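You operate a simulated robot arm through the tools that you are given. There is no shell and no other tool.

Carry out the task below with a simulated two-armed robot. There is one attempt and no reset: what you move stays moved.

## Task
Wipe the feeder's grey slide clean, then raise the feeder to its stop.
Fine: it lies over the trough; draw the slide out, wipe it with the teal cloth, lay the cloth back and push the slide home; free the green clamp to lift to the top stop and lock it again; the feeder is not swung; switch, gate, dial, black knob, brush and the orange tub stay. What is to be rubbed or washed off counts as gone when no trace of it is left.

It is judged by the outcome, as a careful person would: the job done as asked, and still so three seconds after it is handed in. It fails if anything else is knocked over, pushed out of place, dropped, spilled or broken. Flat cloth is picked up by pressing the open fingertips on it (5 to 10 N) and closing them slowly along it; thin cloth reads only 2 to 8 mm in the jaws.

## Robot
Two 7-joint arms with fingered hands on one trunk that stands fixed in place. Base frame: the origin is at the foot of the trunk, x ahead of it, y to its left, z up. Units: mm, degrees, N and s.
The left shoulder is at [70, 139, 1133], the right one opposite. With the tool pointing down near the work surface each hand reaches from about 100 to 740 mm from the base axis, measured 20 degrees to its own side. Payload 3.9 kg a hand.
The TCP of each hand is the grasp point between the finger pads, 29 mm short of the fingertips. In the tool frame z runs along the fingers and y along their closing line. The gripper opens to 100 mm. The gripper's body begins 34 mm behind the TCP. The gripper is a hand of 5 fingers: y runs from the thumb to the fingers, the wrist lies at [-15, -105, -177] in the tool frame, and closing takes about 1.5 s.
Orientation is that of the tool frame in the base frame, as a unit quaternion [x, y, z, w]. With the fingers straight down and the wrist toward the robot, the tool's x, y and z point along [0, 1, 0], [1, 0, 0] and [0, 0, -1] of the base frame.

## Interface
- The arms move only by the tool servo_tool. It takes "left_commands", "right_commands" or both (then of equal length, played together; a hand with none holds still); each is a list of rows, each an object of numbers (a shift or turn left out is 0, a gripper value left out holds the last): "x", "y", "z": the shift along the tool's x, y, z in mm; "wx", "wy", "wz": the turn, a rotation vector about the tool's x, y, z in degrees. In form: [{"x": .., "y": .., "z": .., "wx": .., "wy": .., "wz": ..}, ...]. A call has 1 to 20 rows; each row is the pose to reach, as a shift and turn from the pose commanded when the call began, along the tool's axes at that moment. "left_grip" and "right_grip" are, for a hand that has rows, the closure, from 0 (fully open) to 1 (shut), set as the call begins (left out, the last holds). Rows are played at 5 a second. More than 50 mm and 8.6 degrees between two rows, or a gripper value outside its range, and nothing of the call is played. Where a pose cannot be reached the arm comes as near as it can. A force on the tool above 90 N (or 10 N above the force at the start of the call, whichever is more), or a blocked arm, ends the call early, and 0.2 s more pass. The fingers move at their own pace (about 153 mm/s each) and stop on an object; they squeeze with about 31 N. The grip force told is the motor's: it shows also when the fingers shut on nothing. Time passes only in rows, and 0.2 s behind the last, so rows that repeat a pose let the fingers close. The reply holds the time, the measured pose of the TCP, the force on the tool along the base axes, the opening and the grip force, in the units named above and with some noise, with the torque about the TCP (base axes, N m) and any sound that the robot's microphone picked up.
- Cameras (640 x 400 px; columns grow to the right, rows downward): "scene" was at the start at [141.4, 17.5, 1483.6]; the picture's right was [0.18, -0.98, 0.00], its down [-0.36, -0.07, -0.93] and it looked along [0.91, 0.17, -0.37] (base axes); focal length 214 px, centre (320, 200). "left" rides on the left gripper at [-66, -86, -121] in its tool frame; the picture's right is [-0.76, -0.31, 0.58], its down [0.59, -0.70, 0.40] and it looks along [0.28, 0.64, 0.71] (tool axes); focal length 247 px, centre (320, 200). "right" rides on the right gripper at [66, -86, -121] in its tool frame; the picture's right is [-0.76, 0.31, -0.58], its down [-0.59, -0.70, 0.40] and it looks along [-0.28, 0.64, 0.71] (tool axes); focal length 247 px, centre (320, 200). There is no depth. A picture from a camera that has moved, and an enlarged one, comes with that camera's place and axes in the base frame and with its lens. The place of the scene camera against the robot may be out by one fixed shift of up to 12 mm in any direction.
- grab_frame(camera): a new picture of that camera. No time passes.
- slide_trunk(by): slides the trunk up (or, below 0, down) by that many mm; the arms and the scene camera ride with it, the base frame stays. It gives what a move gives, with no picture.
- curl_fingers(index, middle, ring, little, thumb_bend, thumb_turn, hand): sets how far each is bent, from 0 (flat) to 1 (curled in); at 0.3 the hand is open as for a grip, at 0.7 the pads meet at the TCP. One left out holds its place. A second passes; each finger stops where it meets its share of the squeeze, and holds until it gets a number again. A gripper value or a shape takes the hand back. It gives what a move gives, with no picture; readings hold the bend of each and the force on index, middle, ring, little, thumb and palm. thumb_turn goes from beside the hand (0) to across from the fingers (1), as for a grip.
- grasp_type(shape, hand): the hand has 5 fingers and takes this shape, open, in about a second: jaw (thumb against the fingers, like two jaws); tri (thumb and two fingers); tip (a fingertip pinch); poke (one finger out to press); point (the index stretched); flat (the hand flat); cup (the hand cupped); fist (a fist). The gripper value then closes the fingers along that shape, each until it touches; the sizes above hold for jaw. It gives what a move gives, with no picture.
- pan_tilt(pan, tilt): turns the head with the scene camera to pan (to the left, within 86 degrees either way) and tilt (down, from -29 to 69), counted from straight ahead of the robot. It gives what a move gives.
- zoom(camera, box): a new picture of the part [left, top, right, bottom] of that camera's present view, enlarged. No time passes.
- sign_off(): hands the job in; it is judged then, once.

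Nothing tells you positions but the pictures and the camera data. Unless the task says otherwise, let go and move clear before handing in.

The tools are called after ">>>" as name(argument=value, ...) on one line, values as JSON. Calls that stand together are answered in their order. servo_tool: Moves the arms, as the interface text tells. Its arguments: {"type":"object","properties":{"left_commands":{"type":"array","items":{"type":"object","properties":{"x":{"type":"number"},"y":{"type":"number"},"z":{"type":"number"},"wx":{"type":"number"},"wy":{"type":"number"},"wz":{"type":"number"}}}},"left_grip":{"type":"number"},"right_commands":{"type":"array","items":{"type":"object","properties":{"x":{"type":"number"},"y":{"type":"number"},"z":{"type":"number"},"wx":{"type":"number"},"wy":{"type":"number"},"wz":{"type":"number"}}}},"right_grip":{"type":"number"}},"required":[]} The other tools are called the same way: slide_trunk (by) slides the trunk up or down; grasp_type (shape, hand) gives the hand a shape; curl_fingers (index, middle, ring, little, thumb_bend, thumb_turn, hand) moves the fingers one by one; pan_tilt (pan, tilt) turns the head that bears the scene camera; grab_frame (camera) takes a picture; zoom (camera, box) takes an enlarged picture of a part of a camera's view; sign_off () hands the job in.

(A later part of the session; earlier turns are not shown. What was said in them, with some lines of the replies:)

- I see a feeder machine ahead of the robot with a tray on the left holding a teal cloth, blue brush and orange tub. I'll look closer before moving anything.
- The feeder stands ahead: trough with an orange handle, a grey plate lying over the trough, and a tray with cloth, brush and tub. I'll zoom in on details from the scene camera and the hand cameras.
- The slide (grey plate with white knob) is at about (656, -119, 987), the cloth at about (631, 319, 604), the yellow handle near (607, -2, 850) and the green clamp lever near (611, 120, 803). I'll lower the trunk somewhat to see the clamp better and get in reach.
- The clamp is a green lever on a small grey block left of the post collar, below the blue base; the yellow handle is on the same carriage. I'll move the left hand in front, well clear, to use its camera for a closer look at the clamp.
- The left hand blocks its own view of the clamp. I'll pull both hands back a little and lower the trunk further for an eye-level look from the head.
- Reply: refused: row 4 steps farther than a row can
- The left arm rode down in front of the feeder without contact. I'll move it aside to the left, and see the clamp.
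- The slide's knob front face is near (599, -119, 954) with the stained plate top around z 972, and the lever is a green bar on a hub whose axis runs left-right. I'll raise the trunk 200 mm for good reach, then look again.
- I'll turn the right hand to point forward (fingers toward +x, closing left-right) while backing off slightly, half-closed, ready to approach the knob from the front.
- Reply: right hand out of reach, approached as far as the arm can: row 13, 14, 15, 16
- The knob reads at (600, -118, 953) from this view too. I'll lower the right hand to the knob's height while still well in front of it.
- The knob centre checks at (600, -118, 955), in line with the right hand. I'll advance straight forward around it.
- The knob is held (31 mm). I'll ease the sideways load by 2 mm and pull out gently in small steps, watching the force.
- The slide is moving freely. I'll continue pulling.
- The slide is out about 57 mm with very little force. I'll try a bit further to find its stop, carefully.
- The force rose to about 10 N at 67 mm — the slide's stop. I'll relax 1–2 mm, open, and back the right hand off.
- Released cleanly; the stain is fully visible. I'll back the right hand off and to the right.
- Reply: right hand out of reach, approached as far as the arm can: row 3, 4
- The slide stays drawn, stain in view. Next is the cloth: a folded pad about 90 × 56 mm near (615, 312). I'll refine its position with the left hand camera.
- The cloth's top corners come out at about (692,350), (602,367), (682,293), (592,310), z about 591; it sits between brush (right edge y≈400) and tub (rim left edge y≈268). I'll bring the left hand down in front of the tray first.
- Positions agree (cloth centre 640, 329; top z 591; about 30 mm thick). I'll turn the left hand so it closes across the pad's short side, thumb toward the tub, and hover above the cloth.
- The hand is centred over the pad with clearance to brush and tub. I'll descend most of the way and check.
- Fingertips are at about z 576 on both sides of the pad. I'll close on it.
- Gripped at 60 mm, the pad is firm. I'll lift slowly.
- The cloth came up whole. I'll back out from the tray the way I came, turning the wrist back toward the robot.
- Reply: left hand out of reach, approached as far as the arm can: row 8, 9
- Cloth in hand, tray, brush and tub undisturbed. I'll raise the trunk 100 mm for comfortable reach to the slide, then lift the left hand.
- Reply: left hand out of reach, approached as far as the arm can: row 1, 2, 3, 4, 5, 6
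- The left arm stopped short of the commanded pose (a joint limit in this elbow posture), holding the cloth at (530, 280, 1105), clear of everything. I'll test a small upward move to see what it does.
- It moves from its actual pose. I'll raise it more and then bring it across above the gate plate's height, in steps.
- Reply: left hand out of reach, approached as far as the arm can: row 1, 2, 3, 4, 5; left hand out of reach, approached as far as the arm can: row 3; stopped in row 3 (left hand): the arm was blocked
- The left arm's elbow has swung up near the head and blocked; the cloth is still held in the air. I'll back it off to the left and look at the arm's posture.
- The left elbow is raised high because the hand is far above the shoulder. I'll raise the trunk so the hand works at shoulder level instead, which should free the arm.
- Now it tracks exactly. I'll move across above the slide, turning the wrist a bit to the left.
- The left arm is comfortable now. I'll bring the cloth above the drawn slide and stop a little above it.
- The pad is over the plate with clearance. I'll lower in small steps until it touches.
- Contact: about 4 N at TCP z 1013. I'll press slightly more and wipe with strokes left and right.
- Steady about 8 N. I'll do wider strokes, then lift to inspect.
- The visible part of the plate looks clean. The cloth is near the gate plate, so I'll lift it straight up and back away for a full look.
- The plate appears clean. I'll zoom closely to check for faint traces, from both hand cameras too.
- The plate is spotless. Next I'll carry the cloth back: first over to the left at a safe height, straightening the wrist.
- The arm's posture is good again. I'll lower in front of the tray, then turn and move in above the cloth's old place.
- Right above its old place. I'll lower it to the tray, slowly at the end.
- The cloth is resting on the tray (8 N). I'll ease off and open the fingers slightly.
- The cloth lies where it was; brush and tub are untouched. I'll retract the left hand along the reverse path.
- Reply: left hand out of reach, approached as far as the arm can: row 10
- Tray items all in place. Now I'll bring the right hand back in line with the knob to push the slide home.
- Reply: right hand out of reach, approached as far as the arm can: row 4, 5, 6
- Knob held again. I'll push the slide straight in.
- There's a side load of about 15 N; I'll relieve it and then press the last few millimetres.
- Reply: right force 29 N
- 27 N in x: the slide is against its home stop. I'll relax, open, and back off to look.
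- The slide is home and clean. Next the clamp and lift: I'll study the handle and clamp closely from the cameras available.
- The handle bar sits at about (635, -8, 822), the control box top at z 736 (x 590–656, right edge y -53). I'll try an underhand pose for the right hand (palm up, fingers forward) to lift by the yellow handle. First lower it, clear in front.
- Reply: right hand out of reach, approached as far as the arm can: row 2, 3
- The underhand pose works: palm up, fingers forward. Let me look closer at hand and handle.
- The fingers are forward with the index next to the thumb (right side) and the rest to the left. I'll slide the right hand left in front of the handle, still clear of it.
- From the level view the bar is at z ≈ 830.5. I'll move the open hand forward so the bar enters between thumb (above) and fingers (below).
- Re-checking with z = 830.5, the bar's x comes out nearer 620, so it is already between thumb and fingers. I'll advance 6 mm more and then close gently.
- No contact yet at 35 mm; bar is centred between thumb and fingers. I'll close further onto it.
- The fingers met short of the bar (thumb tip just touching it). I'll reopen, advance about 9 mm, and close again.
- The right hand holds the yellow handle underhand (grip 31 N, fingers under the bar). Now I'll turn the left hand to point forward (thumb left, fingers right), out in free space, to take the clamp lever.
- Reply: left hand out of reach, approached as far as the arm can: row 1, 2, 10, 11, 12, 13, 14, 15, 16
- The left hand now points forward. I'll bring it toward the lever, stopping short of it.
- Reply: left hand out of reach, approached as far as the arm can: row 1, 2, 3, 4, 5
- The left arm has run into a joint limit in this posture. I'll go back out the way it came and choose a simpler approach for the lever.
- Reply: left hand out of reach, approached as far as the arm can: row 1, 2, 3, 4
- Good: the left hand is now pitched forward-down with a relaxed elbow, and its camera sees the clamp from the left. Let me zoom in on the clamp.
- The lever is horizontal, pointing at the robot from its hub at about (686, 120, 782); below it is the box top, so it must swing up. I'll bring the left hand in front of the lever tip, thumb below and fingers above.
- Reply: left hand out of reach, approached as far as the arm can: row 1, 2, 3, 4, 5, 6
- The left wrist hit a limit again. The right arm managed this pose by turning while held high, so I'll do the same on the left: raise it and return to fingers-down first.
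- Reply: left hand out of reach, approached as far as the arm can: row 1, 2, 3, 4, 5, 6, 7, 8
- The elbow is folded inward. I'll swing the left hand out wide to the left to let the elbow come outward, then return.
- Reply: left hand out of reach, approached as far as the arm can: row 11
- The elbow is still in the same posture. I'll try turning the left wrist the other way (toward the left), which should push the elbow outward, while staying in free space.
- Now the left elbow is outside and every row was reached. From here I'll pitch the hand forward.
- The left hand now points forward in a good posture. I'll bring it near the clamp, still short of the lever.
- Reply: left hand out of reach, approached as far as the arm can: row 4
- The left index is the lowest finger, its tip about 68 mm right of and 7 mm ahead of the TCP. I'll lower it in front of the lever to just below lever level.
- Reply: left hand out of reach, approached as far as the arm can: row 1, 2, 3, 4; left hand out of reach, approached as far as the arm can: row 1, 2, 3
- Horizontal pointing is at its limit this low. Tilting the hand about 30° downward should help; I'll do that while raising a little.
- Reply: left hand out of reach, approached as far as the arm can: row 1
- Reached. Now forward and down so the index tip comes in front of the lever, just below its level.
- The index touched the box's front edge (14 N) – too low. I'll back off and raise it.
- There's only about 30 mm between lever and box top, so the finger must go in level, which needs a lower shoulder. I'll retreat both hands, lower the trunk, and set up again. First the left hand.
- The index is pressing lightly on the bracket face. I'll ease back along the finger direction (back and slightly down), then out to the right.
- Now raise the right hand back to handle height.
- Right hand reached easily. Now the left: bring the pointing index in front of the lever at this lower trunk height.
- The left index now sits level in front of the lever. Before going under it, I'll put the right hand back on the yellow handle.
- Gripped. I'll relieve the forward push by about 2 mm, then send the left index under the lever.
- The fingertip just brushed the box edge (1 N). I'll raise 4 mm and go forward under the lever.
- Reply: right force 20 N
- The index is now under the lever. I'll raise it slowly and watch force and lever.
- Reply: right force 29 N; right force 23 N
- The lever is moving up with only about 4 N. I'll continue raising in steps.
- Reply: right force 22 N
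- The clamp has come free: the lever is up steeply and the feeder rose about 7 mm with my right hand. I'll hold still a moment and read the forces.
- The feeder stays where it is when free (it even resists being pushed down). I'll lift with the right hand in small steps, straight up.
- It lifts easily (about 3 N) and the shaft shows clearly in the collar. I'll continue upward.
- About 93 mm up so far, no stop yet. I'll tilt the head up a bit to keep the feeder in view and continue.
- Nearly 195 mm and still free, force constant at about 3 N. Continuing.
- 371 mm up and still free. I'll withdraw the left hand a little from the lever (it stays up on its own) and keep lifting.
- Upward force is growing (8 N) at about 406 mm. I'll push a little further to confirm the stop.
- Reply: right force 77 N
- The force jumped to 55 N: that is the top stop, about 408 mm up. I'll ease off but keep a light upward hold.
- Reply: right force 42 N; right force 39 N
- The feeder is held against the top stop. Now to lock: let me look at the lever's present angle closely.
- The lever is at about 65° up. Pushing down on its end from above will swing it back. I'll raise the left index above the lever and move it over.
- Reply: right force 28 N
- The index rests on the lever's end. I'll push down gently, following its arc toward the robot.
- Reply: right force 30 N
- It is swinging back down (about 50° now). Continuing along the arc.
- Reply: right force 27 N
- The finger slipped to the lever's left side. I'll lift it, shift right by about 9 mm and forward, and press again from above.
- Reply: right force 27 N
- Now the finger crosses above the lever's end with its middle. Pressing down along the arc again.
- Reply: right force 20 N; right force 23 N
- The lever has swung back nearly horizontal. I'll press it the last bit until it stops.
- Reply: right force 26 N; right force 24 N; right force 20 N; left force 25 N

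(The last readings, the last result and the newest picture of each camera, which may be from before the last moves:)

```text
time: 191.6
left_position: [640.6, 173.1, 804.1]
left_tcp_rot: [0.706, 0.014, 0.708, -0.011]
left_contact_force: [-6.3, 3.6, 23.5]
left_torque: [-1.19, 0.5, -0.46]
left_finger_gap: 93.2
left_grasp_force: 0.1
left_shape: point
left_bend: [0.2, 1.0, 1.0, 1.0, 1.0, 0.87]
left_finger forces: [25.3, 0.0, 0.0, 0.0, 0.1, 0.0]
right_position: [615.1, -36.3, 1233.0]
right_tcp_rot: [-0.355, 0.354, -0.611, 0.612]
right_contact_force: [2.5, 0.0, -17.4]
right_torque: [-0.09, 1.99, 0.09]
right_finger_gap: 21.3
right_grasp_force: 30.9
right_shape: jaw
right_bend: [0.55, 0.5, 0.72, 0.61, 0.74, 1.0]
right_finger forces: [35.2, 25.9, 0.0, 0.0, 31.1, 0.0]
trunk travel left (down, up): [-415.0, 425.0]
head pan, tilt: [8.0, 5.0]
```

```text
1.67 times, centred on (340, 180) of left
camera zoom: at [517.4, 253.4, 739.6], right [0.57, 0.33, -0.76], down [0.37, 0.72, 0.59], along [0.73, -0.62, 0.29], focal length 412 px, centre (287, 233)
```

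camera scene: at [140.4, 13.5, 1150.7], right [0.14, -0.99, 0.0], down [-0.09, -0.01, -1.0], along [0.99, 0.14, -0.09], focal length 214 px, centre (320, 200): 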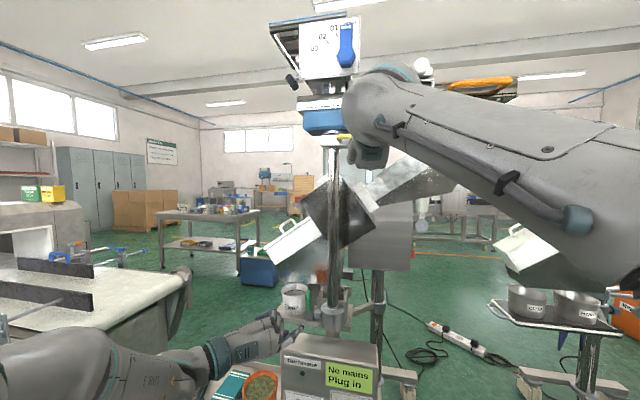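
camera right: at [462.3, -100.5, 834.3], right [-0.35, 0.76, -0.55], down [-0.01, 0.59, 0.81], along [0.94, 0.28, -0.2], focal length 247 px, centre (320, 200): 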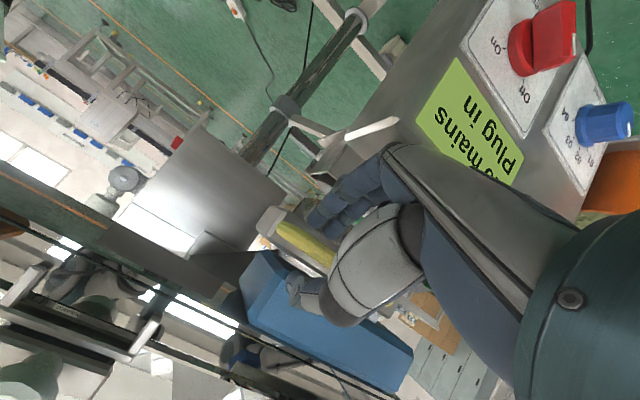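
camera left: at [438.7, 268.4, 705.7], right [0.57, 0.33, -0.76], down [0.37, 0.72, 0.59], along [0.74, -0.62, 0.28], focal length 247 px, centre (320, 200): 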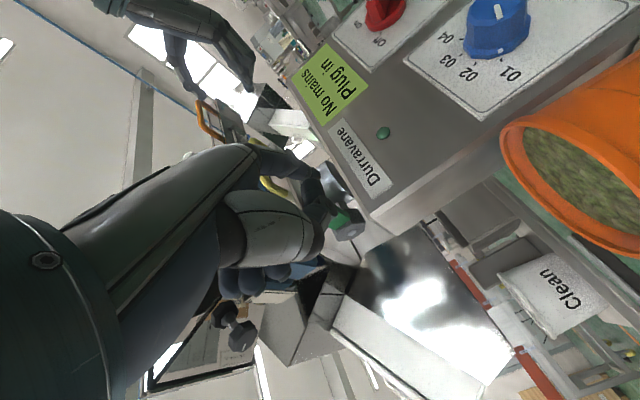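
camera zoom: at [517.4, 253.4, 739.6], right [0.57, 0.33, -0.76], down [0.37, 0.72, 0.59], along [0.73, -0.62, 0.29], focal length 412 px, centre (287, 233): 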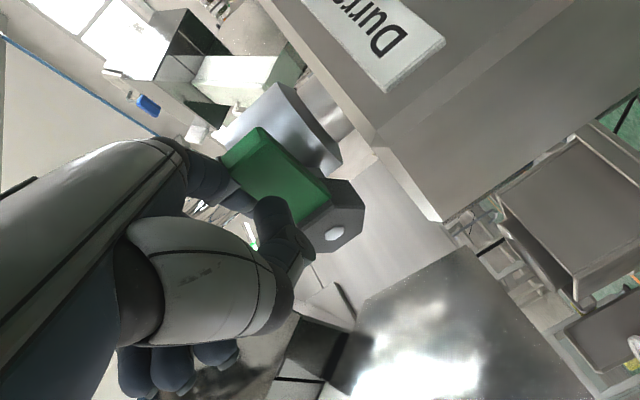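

The lever is hard against its stop (23 N) and horizontal as before – locked. I'll lift the left finger off and back away, then test the lock by easing the right hand down slightly.

>>> servo_tool(left_commands=[{"x": 6}, {"x": 18}, {"x": 30}, {"x": 34, "z": -25}, {"x": 36, "z": -55}, {"x": 38, "z": -85, "y": -10}])

>>> servo_tool(right_commands=[{"y": 1.7, "z": -1}, {"y": 3.5, "z": -2}, {"y": 5.2, "z": -3}, {"y": 5.2, "z": -3}])

>>> zoom(camera="scene", box=[285, 260, 365, 340])

>>> zoom(camera="scene", box=[260, 10, 400, 140])

```text
time: 193.0
left_position: [555.8, 181.5, 842.1]
left_tcp_rot: [0.706, 0.018, 0.708, -0.007]
left_contact_force: [0.6, 0.4, 0.2]
left_torque: [0.0, -0.02, -0.02]
left_finger_gap: 93.3
left_grasp_force: 0.0
left_shape: point
left_bend: [0.2, 1.0, 1.0, 1.0, 1.0, 0.87]
left_finger forces: [0.0, 0.1, 0.0, 0.0, 0.0, 0.1]
right_position: [614.8, -35.1, 1231.3]
right_tcp_rot: [0.354, -0.354, 0.613, -0.612]
right_contact_force: [-14.7, -1.4, -24.2]
right_torque: [-0.02, 2.38, -0.08]
right_finger_gap: 21.2
right_grasp_force: 30.6
right_shape: jaw
right_bend: [0.55, 0.5, 0.72, 0.61, 0.74, 1.0]
right_finger forces: [51.1, 25.7, 0.1, 0.0, 31.8, 0.1]
trunk travel left (down, up): [-415.0, 425.0]
head pan, tilt: [8.0, 5.0]
```

```text
time: 194.0
left_position: [558.3, 182.5, 840.5]
left_tcp_rot: [0.708, 0.018, 0.705, -0.009]
left_contact_force: [0.1, 0.0, -0.4]
left_torque: [0.02, 0.01, 0.03]
left_finger_gap: 93.0
left_grasp_force: 0.1
left_shape: point
left_bend: [0.2, 1.0, 1.0, 1.0, 1.0, 0.87]
left_finger forces: [0.2, 0.0, 0.0, 0.1, 0.1, 0.0]
right_position: [616.1, -36.1, 1228.9]
right_tcp_rot: [-0.352, 0.353, -0.613, 0.613]
right_contact_force: [14.5, 2.6, 12.3]
right_torque: [-0.08, 1.01, 0.11]
right_finger_gap: 20.2
right_grasp_force: 31.0
right_shape: jaw
right_bend: [0.57, 0.54, 0.72, 0.61, 0.73, 1.0]
right_finger forces: [14.3, 9.8, 0.1, 0.0, 36.4, 0.0]
trunk travel left (down, up): [-415.0, 425.0]
head pan, tilt: [8.0, 5.0]
```

```text
5.00 times, centred on (325, 300) of scene
camera zoom: at [143.2, 14.0, 1150.7], right [0.14, -0.99, 0.0], down [-0.09, -0.01, -1.0], along [0.99, 0.14, -0.09], focal length 1072 px, centre (295, -300)
```

zoom: 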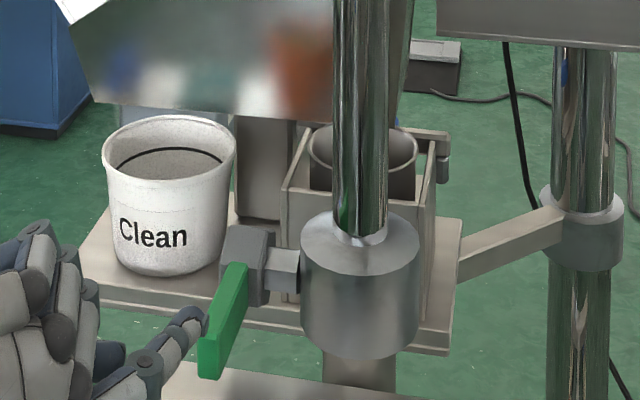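

```text
3.08 times, centred on (330, 75) of scene
camera zoom: at [143.2, 14.0, 1150.7], right [0.14, -0.99, 0.0], down [-0.09, -0.01, -1.0], along [0.99, 0.14, -0.09], focal length 660 px, centre (289, 585)
```

zoom: 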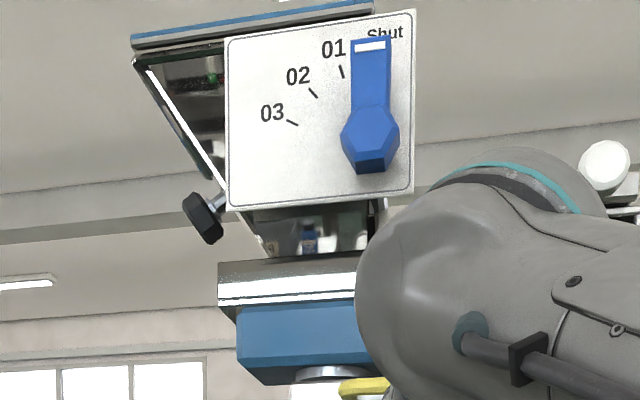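

The feeder did not follow when I pushed down (12 N): the clamp holds. I'll neutralise the right hand's load, then open it carefully.

>>> servo_tool(right_commands=[{"y": -0.4, "z": 1}, {"y": -0.8, "z": 1.6}])

>>> servo_tool(right_commands=[{"z": 0}, {"z": 0}, {"z": 0}, {"z": 0}, {"z": 0}], right_grip=0.45)

>>> zoom(camera="right", box=[220, 170, 400, 320])

```text
time: 194.6
left_position: [558.1, 181.5, 841.1]
left_tcp_rot: [0.708, 0.019, 0.706, -0.008]
left_contact_force: [0.7, -0.1, -0.2]
left_torque: [0.0, -0.01, -0.01]
left_finger_gap: 93.1
left_grasp_force: 0.0
left_shape: point
left_bend: [0.2, 1.0, 1.0, 1.0, 1.0, 0.87]
left_finger forces: [0.0, 0.0, 0.0, 0.1, 0.0, 0.0]
right_position: [616.3, -36.3, 1228.7]
right_tcp_rot: [0.352, -0.354, 0.613, -0.612]
right_contact_force: [9.4, 0.5, 10.0]
right_torque: [-0.06, 1.02, -0.01]
right_finger_gap: 20.4
right_grasp_force: 30.6
right_shape: jaw
right_bend: [0.57, 0.54, 0.72, 0.61, 0.73, 1.0]
right_finger forces: [15.0, 10.7, 0.0, 0.0, 35.7, 0.1]
trunk travel left (down, up): [-415.0, 425.0]
head pan, tilt: [8.0, 5.0]
```

```text
time: 195.8
left_position: [558.1, 182.5, 842.5]
left_tcp_rot: [0.708, 0.018, 0.706, -0.009]
left_contact_force: [-0.5, -0.5, -0.5]
left_torque: [0.01, 0.02, 0.03]
left_finger_gap: 92.9
left_grasp_force: 0.1
left_shape: point
left_bend: [0.2, 1.0, 1.0, 1.0, 1.0, 0.87]
left_finger forces: [0.0, 0.0, 0.1, 0.0, 0.0, 0.1]
right_position: [615.8, -36.3, 1228.8]
right_tcp_rot: [-0.354, 0.353, -0.612, 0.613]
right_contact_force: [-0.2, 0.1, -0.1]
right_torque: [-0.01, 0.0, -0.04]
right_finger_gap: 54.7
right_grasp_force: 0.0
right_shape: jaw
right_bend: [0.4, 0.41, 0.74, 0.47, 0.31, 1.0]
right_finger forces: [0.1, 0.0, 0.0, 0.0, 0.0, 0.0]
trunk travel left (down, up): [-415.0, 425.0]
head pan, tilt: [8.0, 5.0]
```

```text
2.67 times, centred on (310, 245) of right
camera zoom: at [467.2, -101.2, 1243.2], right [-0.35, 0.76, -0.55], down [-0.01, 0.59, 0.81], along [0.94, 0.28, -0.2], focal length 659 px, centre (347, 80)
```

zoom: 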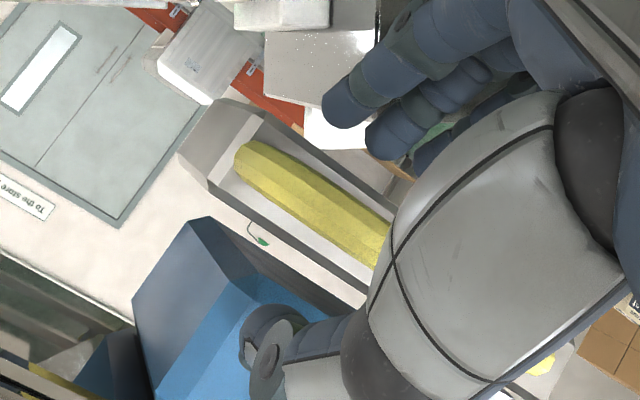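

Released, no load on the hand, and the feeder stays up. I'll withdraw the right hand from the handle.

>>> servo_tool(right_commands=[{"y": 1, "z": -5}, {"y": 1, "z": -12}, {"y": -6, "z": -22}, {"y": -14, "z": -33}, {"y": -22, "z": -44}, {"y": -28, "z": -55}])

>>> grab_frame(camera="scene")

>>> grab_frame(camera="right")

```text
time: 197.2
left_position: [556.3, 182.7, 842.1]
left_tcp_rot: [0.707, 0.019, 0.707, -0.008]
left_contact_force: [0.2, 0.9, 0.7]
left_torque: [0.02, -0.01, -0.01]
left_finger_gap: 92.9
left_grasp_force: 0.0
left_shape: point
left_bend: [0.2, 1.0, 1.0, 1.0, 1.0, 0.87]
left_finger forces: [0.0, 0.0, 0.1, 0.1, 0.1, 0.0]
right_position: [552.8, -37.2, 1224.9]
right_tcp_rot: [-0.353, 0.354, -0.612, 0.613]
right_contact_force: [-0.3, -0.2, 0.4]
right_torque: [0.01, -0.01, -0.01]
right_finger_gap: 54.8
right_grasp_force: 0.1
right_shape: jaw
right_bend: [0.4, 0.41, 0.74, 0.47, 0.3, 1.0]
right_finger forces: [0.0, 0.0, 0.1, 0.0, 0.0, 0.0]
trunk travel left (down, up): [-415.0, 425.0]
head pan, tilt: [8.0, 5.0]
```

```text
taken
camera scene: at [140.9, 13.3, 1150.7], right [0.14, -0.99, 0.0], down [-0.09, -0.01, -1.0], along [0.99, 0.14, -0.09], focal length 214 px, centre (320, 200)
```

scene: 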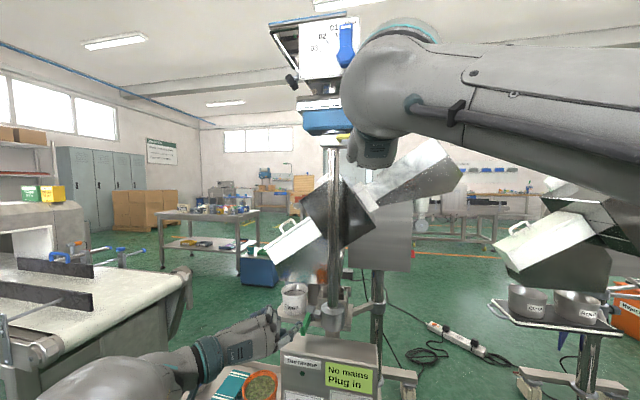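

```text
taken
camera right: at [404.6, -102.6, 1240.0], right [-0.35, 0.76, -0.55], down [-0.01, 0.59, 0.81], along [0.94, 0.28, -0.2], focal length 247 px, centre (320, 200)
```

right: 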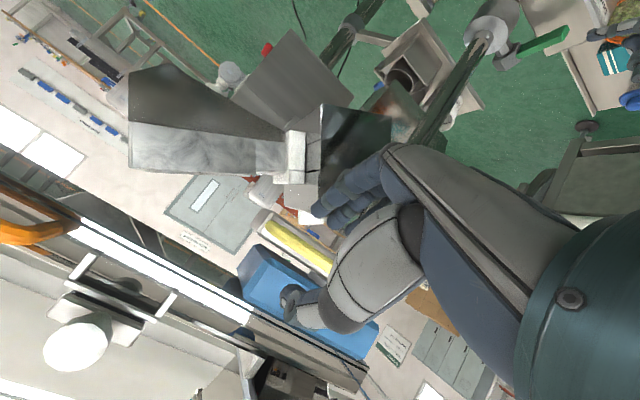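

Clear of the handle. I'll move both hands well away from the machine.

>>> servo_tool(left_commands=[{"y": -28, "z": -5}, {"y": -56, "z": -10}, {"y": -84, "z": -15}, {"y": -112, "z": -20}], right_commands=[{"x": 36, "y": 10, "z": -6}, {"x": 72, "y": 25, "z": -15}, {"x": 108, "y": 45, "z": -26}, {"x": 143, "y": 65, "z": -38}])

>>> pan_tilt(pan=0, tilt=0)

>>> grab_frame(camera="scene")

>>> pan_tilt(pan=8, tilt=40)

>>> grab_frame(camera="scene")

```text
time: 198.2
left_position: [532.2, 290.7, 841.9]
left_tcp_rot: [0.707, 0.012, 0.707, -0.014]
left_contact_force: [0.0, -0.2, 0.2]
left_torque: [-0.02, 0.0, 0.0]
left_finger_gap: 93.3
left_grasp_force: 0.1
left_shape: point
left_bend: [0.2, 1.0, 1.0, 1.0, 1.0, 0.87]
left_finger forces: [0.0, 0.1, 0.0, 0.1, 0.1, 0.1]
right_position: [553.4, -181.0, 1150.9]
right_tcp_rot: [-0.353, 0.354, -0.612, 0.613]
right_contact_force: [0.5, -0.4, 0.6]
right_torque: [0.0, 0.01, 0.01]
right_finger_gap: 54.6
right_grasp_force: 0.0
right_shape: jaw
right_bend: [0.4, 0.41, 0.74, 0.47, 0.3, 1.0]
right_finger forces: [0.0, 0.1, 0.0, 0.0, 0.0, 0.0]
trunk travel left (down, up): [-415.0, 425.0]
head pan, tilt: [8.0, 5.0]
```

```text
time: 198.9
left_position: [531.5, 289.3, 842.0]
left_tcp_rot: [0.708, 0.012, 0.706, -0.013]
left_contact_force: [0.9, 0.0, 0.0]
left_torque: [-0.01, -0.01, -0.01]
left_finger_gap: 92.6
left_grasp_force: 0.1
left_shape: point
left_bend: [0.2, 1.0, 1.0, 1.0, 1.0, 0.87]
left_finger forces: [0.0, 0.1, 0.0, 0.0, 0.0, 0.0]
right_position: [553.6, -180.5, 1150.8]
right_tcp_rot: [-0.353, 0.354, -0.612, 0.613]
right_contact_force: [-0.6, 0.9, -0.2]
right_torque: [0.01, -0.01, 0.02]
right_finger_gap: 54.7
right_grasp_force: 0.1
right_shape: jaw
right_bend: [0.4, 0.41, 0.74, 0.47, 0.3, 1.0]
right_finger forces: [0.0, 0.0, 0.0, 0.0, 0.1, 0.1]
trunk travel left (down, up): [-415.0, 425.0]
head pan, tilt: [0.0, 0.0]
```

```text
taken
camera scene: at [140.1, 0.6, 1158.6], right [0.0, -1.0, 0.0], down [0.0, 0.0, -1.0], along [1.0, 0.0, 0.0], focal length 214 px, centre (320, 200)
```

scene: 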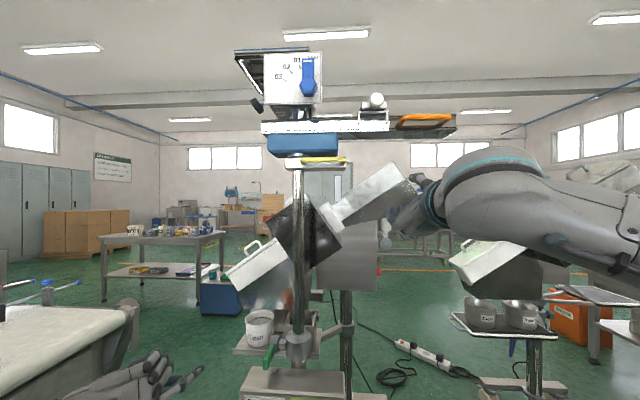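

```text
time: 200.0
left_position: [532.0, 290.9, 842.5]
left_tcp_rot: [0.707, 0.012, 0.707, -0.012]
left_contact_force: [0.6, 1.3, -0.9]
left_torque: [-0.03, -0.02, -0.02]
left_finger_gap: 93.1
left_grasp_force: 0.1
left_shape: point
left_bend: [0.2, 1.0, 1.0, 1.0, 1.0, 0.87]
left_finger forces: [0.0, 0.0, 0.0, 0.1, 0.1, 0.0]
right_position: [553.7, -179.8, 1150.8]
right_tcp_rot: [-0.353, 0.354, -0.612, 0.613]
right_contact_force: [-0.1, 0.2, 0.2]
right_torque: [0.04, 0.0, 0.01]
right_finger_gap: 55.1
right_grasp_force: 0.1
right_shape: jaw
right_bend: [0.4, 0.41, 0.74, 0.47, 0.3, 1.0]
right_finger forces: [0.0, 0.0, 0.1, 0.0, 0.0, 0.1]
trunk travel left (down, up): [-415.0, 425.0]
head pan, tilt: [8.0, 40.0]
```

```text
taken
camera scene: at [134.3, 12.4, 1095.0], right [0.14, -0.99, 0.0], down [-0.64, -0.09, -0.77], along [0.76, 0.11, -0.64], focal length 214 px, centre (320, 200)
```

scene: 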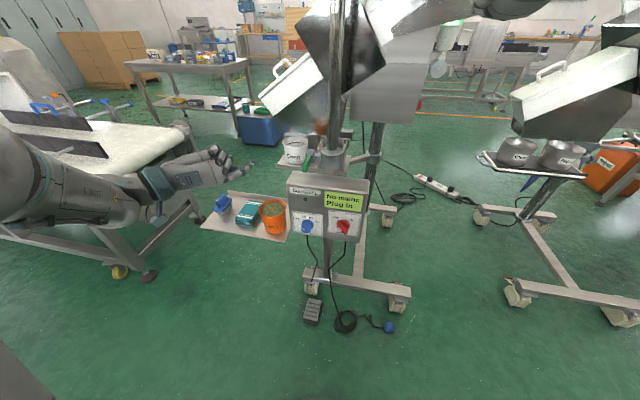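

The feeder stands raised and level, not swung. Let me verify the details: slide, gate, clamp and tray.

>>> zoom(camera="scene", box=[190, 170, 380, 260])

>>> grab_frame(camera="left")

>>> pan_tilt(pan=-4, tilt=-12)

>>> grab_frame(camera="scene")

>>> zoom(camera="scene", box=[230, 90, 470, 230])

```text
3.37 times, centred on (285, 215) of scene
camera zoom: at [134.3, 12.4, 1095.0], right [0.14, -0.99, 0.0], down [-0.64, -0.09, -0.77], along [0.76, 0.11, -0.64], focal length 722 px, centre (438, 150)
```

zoom: 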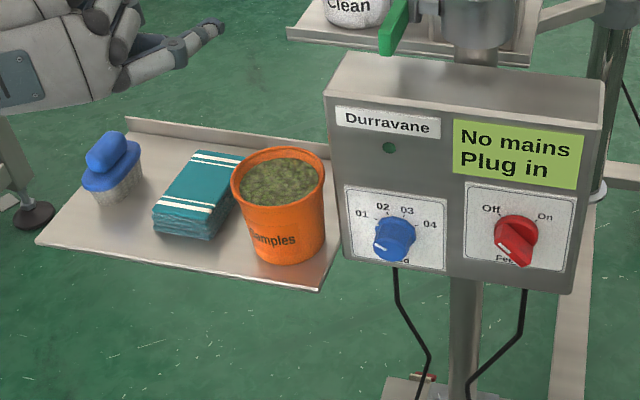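

```text
taken
camera left: at [408.2, 371.6, 777.7], right [0.57, 0.33, -0.76], down [0.37, 0.72, 0.59], along [0.73, -0.62, 0.28], focal length 247 px, centre (320, 200)
```

left: 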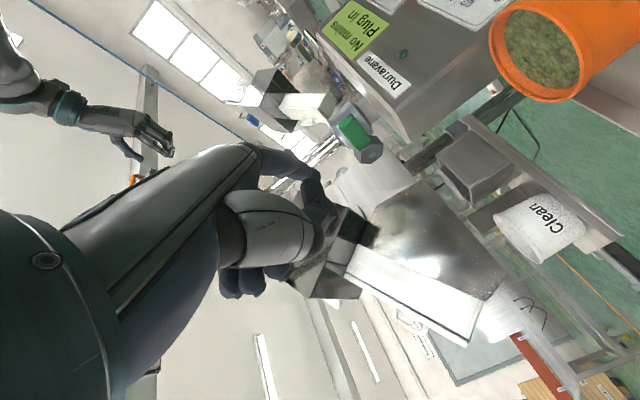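

```text
time: 201.2
left_position: [531.9, 290.4, 843.1]
left_tcp_rot: [0.708, 0.011, 0.706, -0.013]
left_contact_force: [0.2, 0.1, -0.9]
left_torque: [-0.01, -0.01, -0.01]
left_finger_gap: 93.2
left_grasp_force: 0.1
left_shape: point
left_bend: [0.2, 1.0, 1.0, 1.0, 1.0, 0.87]
left_finger forces: [0.0, 0.0, 0.0, 0.1, 0.0, 0.0]
right_position: [554.1, -178.5, 1150.5]
right_tcp_rot: [-0.354, 0.354, -0.612, 0.613]
right_contact_force: [-0.2, -0.1, 0.2]
right_torque: [0.01, -0.01, 0.01]
right_finger_gap: 54.7
right_grasp_force: 0.1
right_shape: jaw
right_bend: [0.4, 0.41, 0.74, 0.47, 0.3, 1.0]
right_finger forces: [0.1, 0.0, 0.1, 0.1, 0.0, 0.1]
trunk travel left (down, up): [-415.0, 425.0]
head pan, tilt: [-4.0, -12.0]
```

```text
taken
camera scene: at [132.8, -5.2, 1176.7], right [-0.07, -1.0, 0.0], down [0.21, -0.01, -0.98], along [0.98, -0.07, 0.21], focal length 214 px, centre (320, 200)
```

scene: 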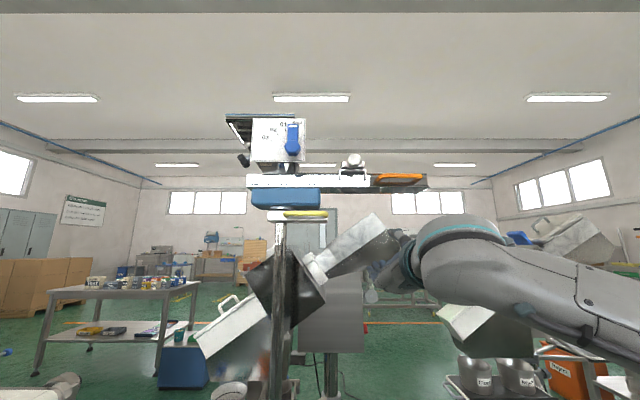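

```text
2.67 times, centred on (350, 160) of scene
camera zoom: at [132.8, -5.2, 1176.7], right [-0.07, -1.0, 0.0], down [0.21, -0.01, -0.98], along [0.98, -0.07, 0.21], focal length 572 px, centre (240, 307)
```

zoom: 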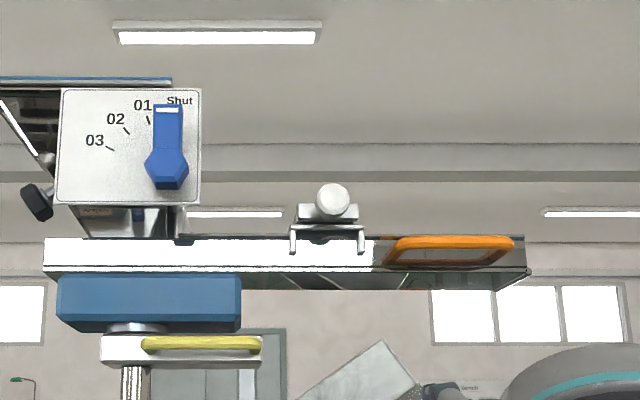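

Everything checks: slide home and clean, gate at Shut, clamp lever horizontal, dial, switch, brush, cloth and tub in place. I'll move both hands a bit farther out before handing in.

>>> servo_tool(left_commands=[{"x": 12, "y": -20}, {"x": 25, "y": -45}, {"x": 40, "y": -70}], right_commands=[{"x": 35, "y": 10, "z": -6}, {"x": 70, "y": 20, "z": -12}, {"x": 105, "y": 30, "z": -18}])

>>> servo_tool(left_commands=[{"x": 0}, {"x": 0}, {"x": 0}, {"x": 0}, {"x": 0}, {"x": 0}, {"x": 0}, {"x": 0}, {"x": 0}, {"x": 0}])

>>> pan_tilt(pan=0, tilt=8)

>>> grab_frame(camera="scene")

>>> zoom(camera="scene", box=[230, 20, 470, 160])

```text
time: 202.0
left_position: [529.8, 361.0, 882.4]
left_tcp_rot: [0.707, 0.011, 0.707, -0.013]
left_contact_force: [0.1, -0.3, 0.8]
left_torque: [-0.01, -0.01, -0.04]
left_finger_gap: 93.2
left_grasp_force: 0.1
left_shape: point
left_bend: [0.2, 1.0, 1.0, 1.0, 1.0, 0.87]
left_finger forces: [0.0, 0.0, 0.1, 0.0, 0.0, 0.0]
right_position: [552.1, -288.0, 1114.6]
right_tcp_rot: [-0.354, 0.354, -0.612, 0.613]
right_contact_force: [0.6, -0.7, -0.5]
right_torque: [0.03, -0.01, 0.03]
right_finger_gap: 54.7
right_grasp_force: 0.0
right_shape: jaw
right_bend: [0.4, 0.41, 0.74, 0.47, 0.3, 1.0]
right_finger forces: [0.1, 0.0, 0.0, 0.1, 0.0, 0.0]
trunk travel left (down, up): [-415.0, 425.0]
head pan, tilt: [-4.0, -12.0]
```

```text
time: 204.2
left_position: [529.1, 362.3, 882.7]
left_tcp_rot: [0.707, 0.011, 0.707, -0.012]
left_contact_force: [-0.1, 0.3, 0.1]
left_torque: [-0.04, 0.01, -0.02]
left_finger_gap: 93.1
left_grasp_force: 0.1
left_shape: point
left_bend: [0.2, 1.0, 1.0, 1.0, 1.0, 0.87]
left_finger forces: [0.1, 0.0, 0.0, 0.0, 0.1, 0.0]
right_position: [552.3, -287.2, 1115.3]
right_tcp_rot: [-0.354, 0.354, -0.612, 0.613]
right_contact_force: [0.9, 0.7, 0.4]
right_torque: [0.01, -0.01, 0.02]
right_finger_gap: 54.6
right_grasp_force: 0.1
right_shape: jaw
right_bend: [0.4, 0.41, 0.74, 0.47, 0.3, 1.0]
right_finger forces: [0.0, 0.0, 0.0, 0.1, 0.1, 0.0]
trunk travel left (down, up): [-415.0, 425.0]
head pan, tilt: [-4.0, -12.0]
```

```text
time: 205.0
left_position: [530.0, 360.3, 881.8]
left_tcp_rot: [0.708, 0.012, 0.706, -0.013]
left_contact_force: [0.7, 0.1, -0.2]
left_torque: [-0.01, 0.0, 0.01]
left_finger_gap: 93.0
left_grasp_force: 0.0
left_shape: point
left_bend: [0.2, 1.0, 1.0, 1.0, 1.0, 0.87]
left_finger forces: [0.1, 0.0, 0.0, 0.0, 0.0, 0.0]
right_position: [551.3, -287.6, 1114.4]
right_tcp_rot: [-0.354, 0.354, -0.612, 0.613]
right_contact_force: [-0.2, -0.6, -0.1]
right_torque: [-0.02, -0.01, -0.02]
right_finger_gap: 55.0
right_grasp_force: 0.1
right_shape: jaw
right_bend: [0.4, 0.41, 0.74, 0.47, 0.3, 1.0]
right_finger forces: [0.0, 0.1, 0.0, 0.0, 0.1, 0.1]
trunk travel left (down, up): [-415.0, 425.0]
head pan, tilt: [0.0, 8.0]
```

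```text
taken
camera scene: at [142.7, 0.6, 1145.9], right [0.0, -1.0, 0.0], down [-0.14, 0.0, -0.99], along [0.99, 0.0, -0.14], focal length 214 px, centre (320, 200)
```

scene: 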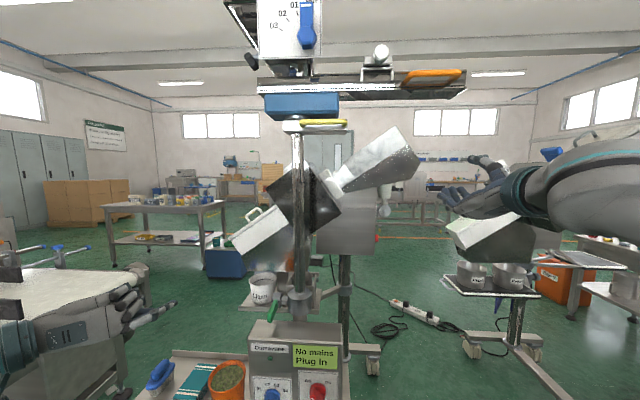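

```text
2.67 times, centred on (350, 90) of scene
camera zoom: at [142.7, 0.6, 1145.9], right [0.0, -1.0, 0.0], down [-0.14, 0.0, -0.99], along [0.99, 0.0, -0.14], focal length 572 px, centre (240, 493)
```

zoom: 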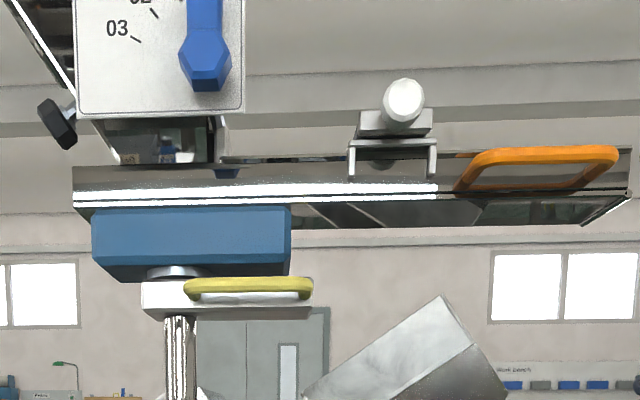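

The feeder has stayed at its top stop with the clamp locked and both hands clear. The slide is wiped clean and home, and the cloth is back on the tray. I'm handing the job in.

>>> sign_off()

```text
The job is handed in.
```

The feeder's grey slide is wiped clean, and the feeder is raised to its top stop with the green clamp locked again. I've handed the job in.

- **Slide:** I drew it out about 67 mm to its stop and wiped it with the teal cloth. Close views showed no trace of the stain. I then pushed it home until it met its stop at about 27 N.
- **Cloth:** it is back on the tray within a few millimetres of where it was.
- **Lift:** the feeder went up about 408 mm, where the force jumped and showed the stop. I held it there while locking the clamp. It did not move when I pushed down on it with about 12 N, and it stayed up after I let go.
- **Left alone:** the feeder was not swung. The gate, dial, switch, black knob, brush and orange tub looked undisturbed at the end.
- **Contact with the control box:** while reaching for the clamp, the left index finger pressed the front edge of the box at about 14 N and later touched it lightly. I saw nothing move.

I did not look at the slide again from above after the lift. From eye level it still looked home.
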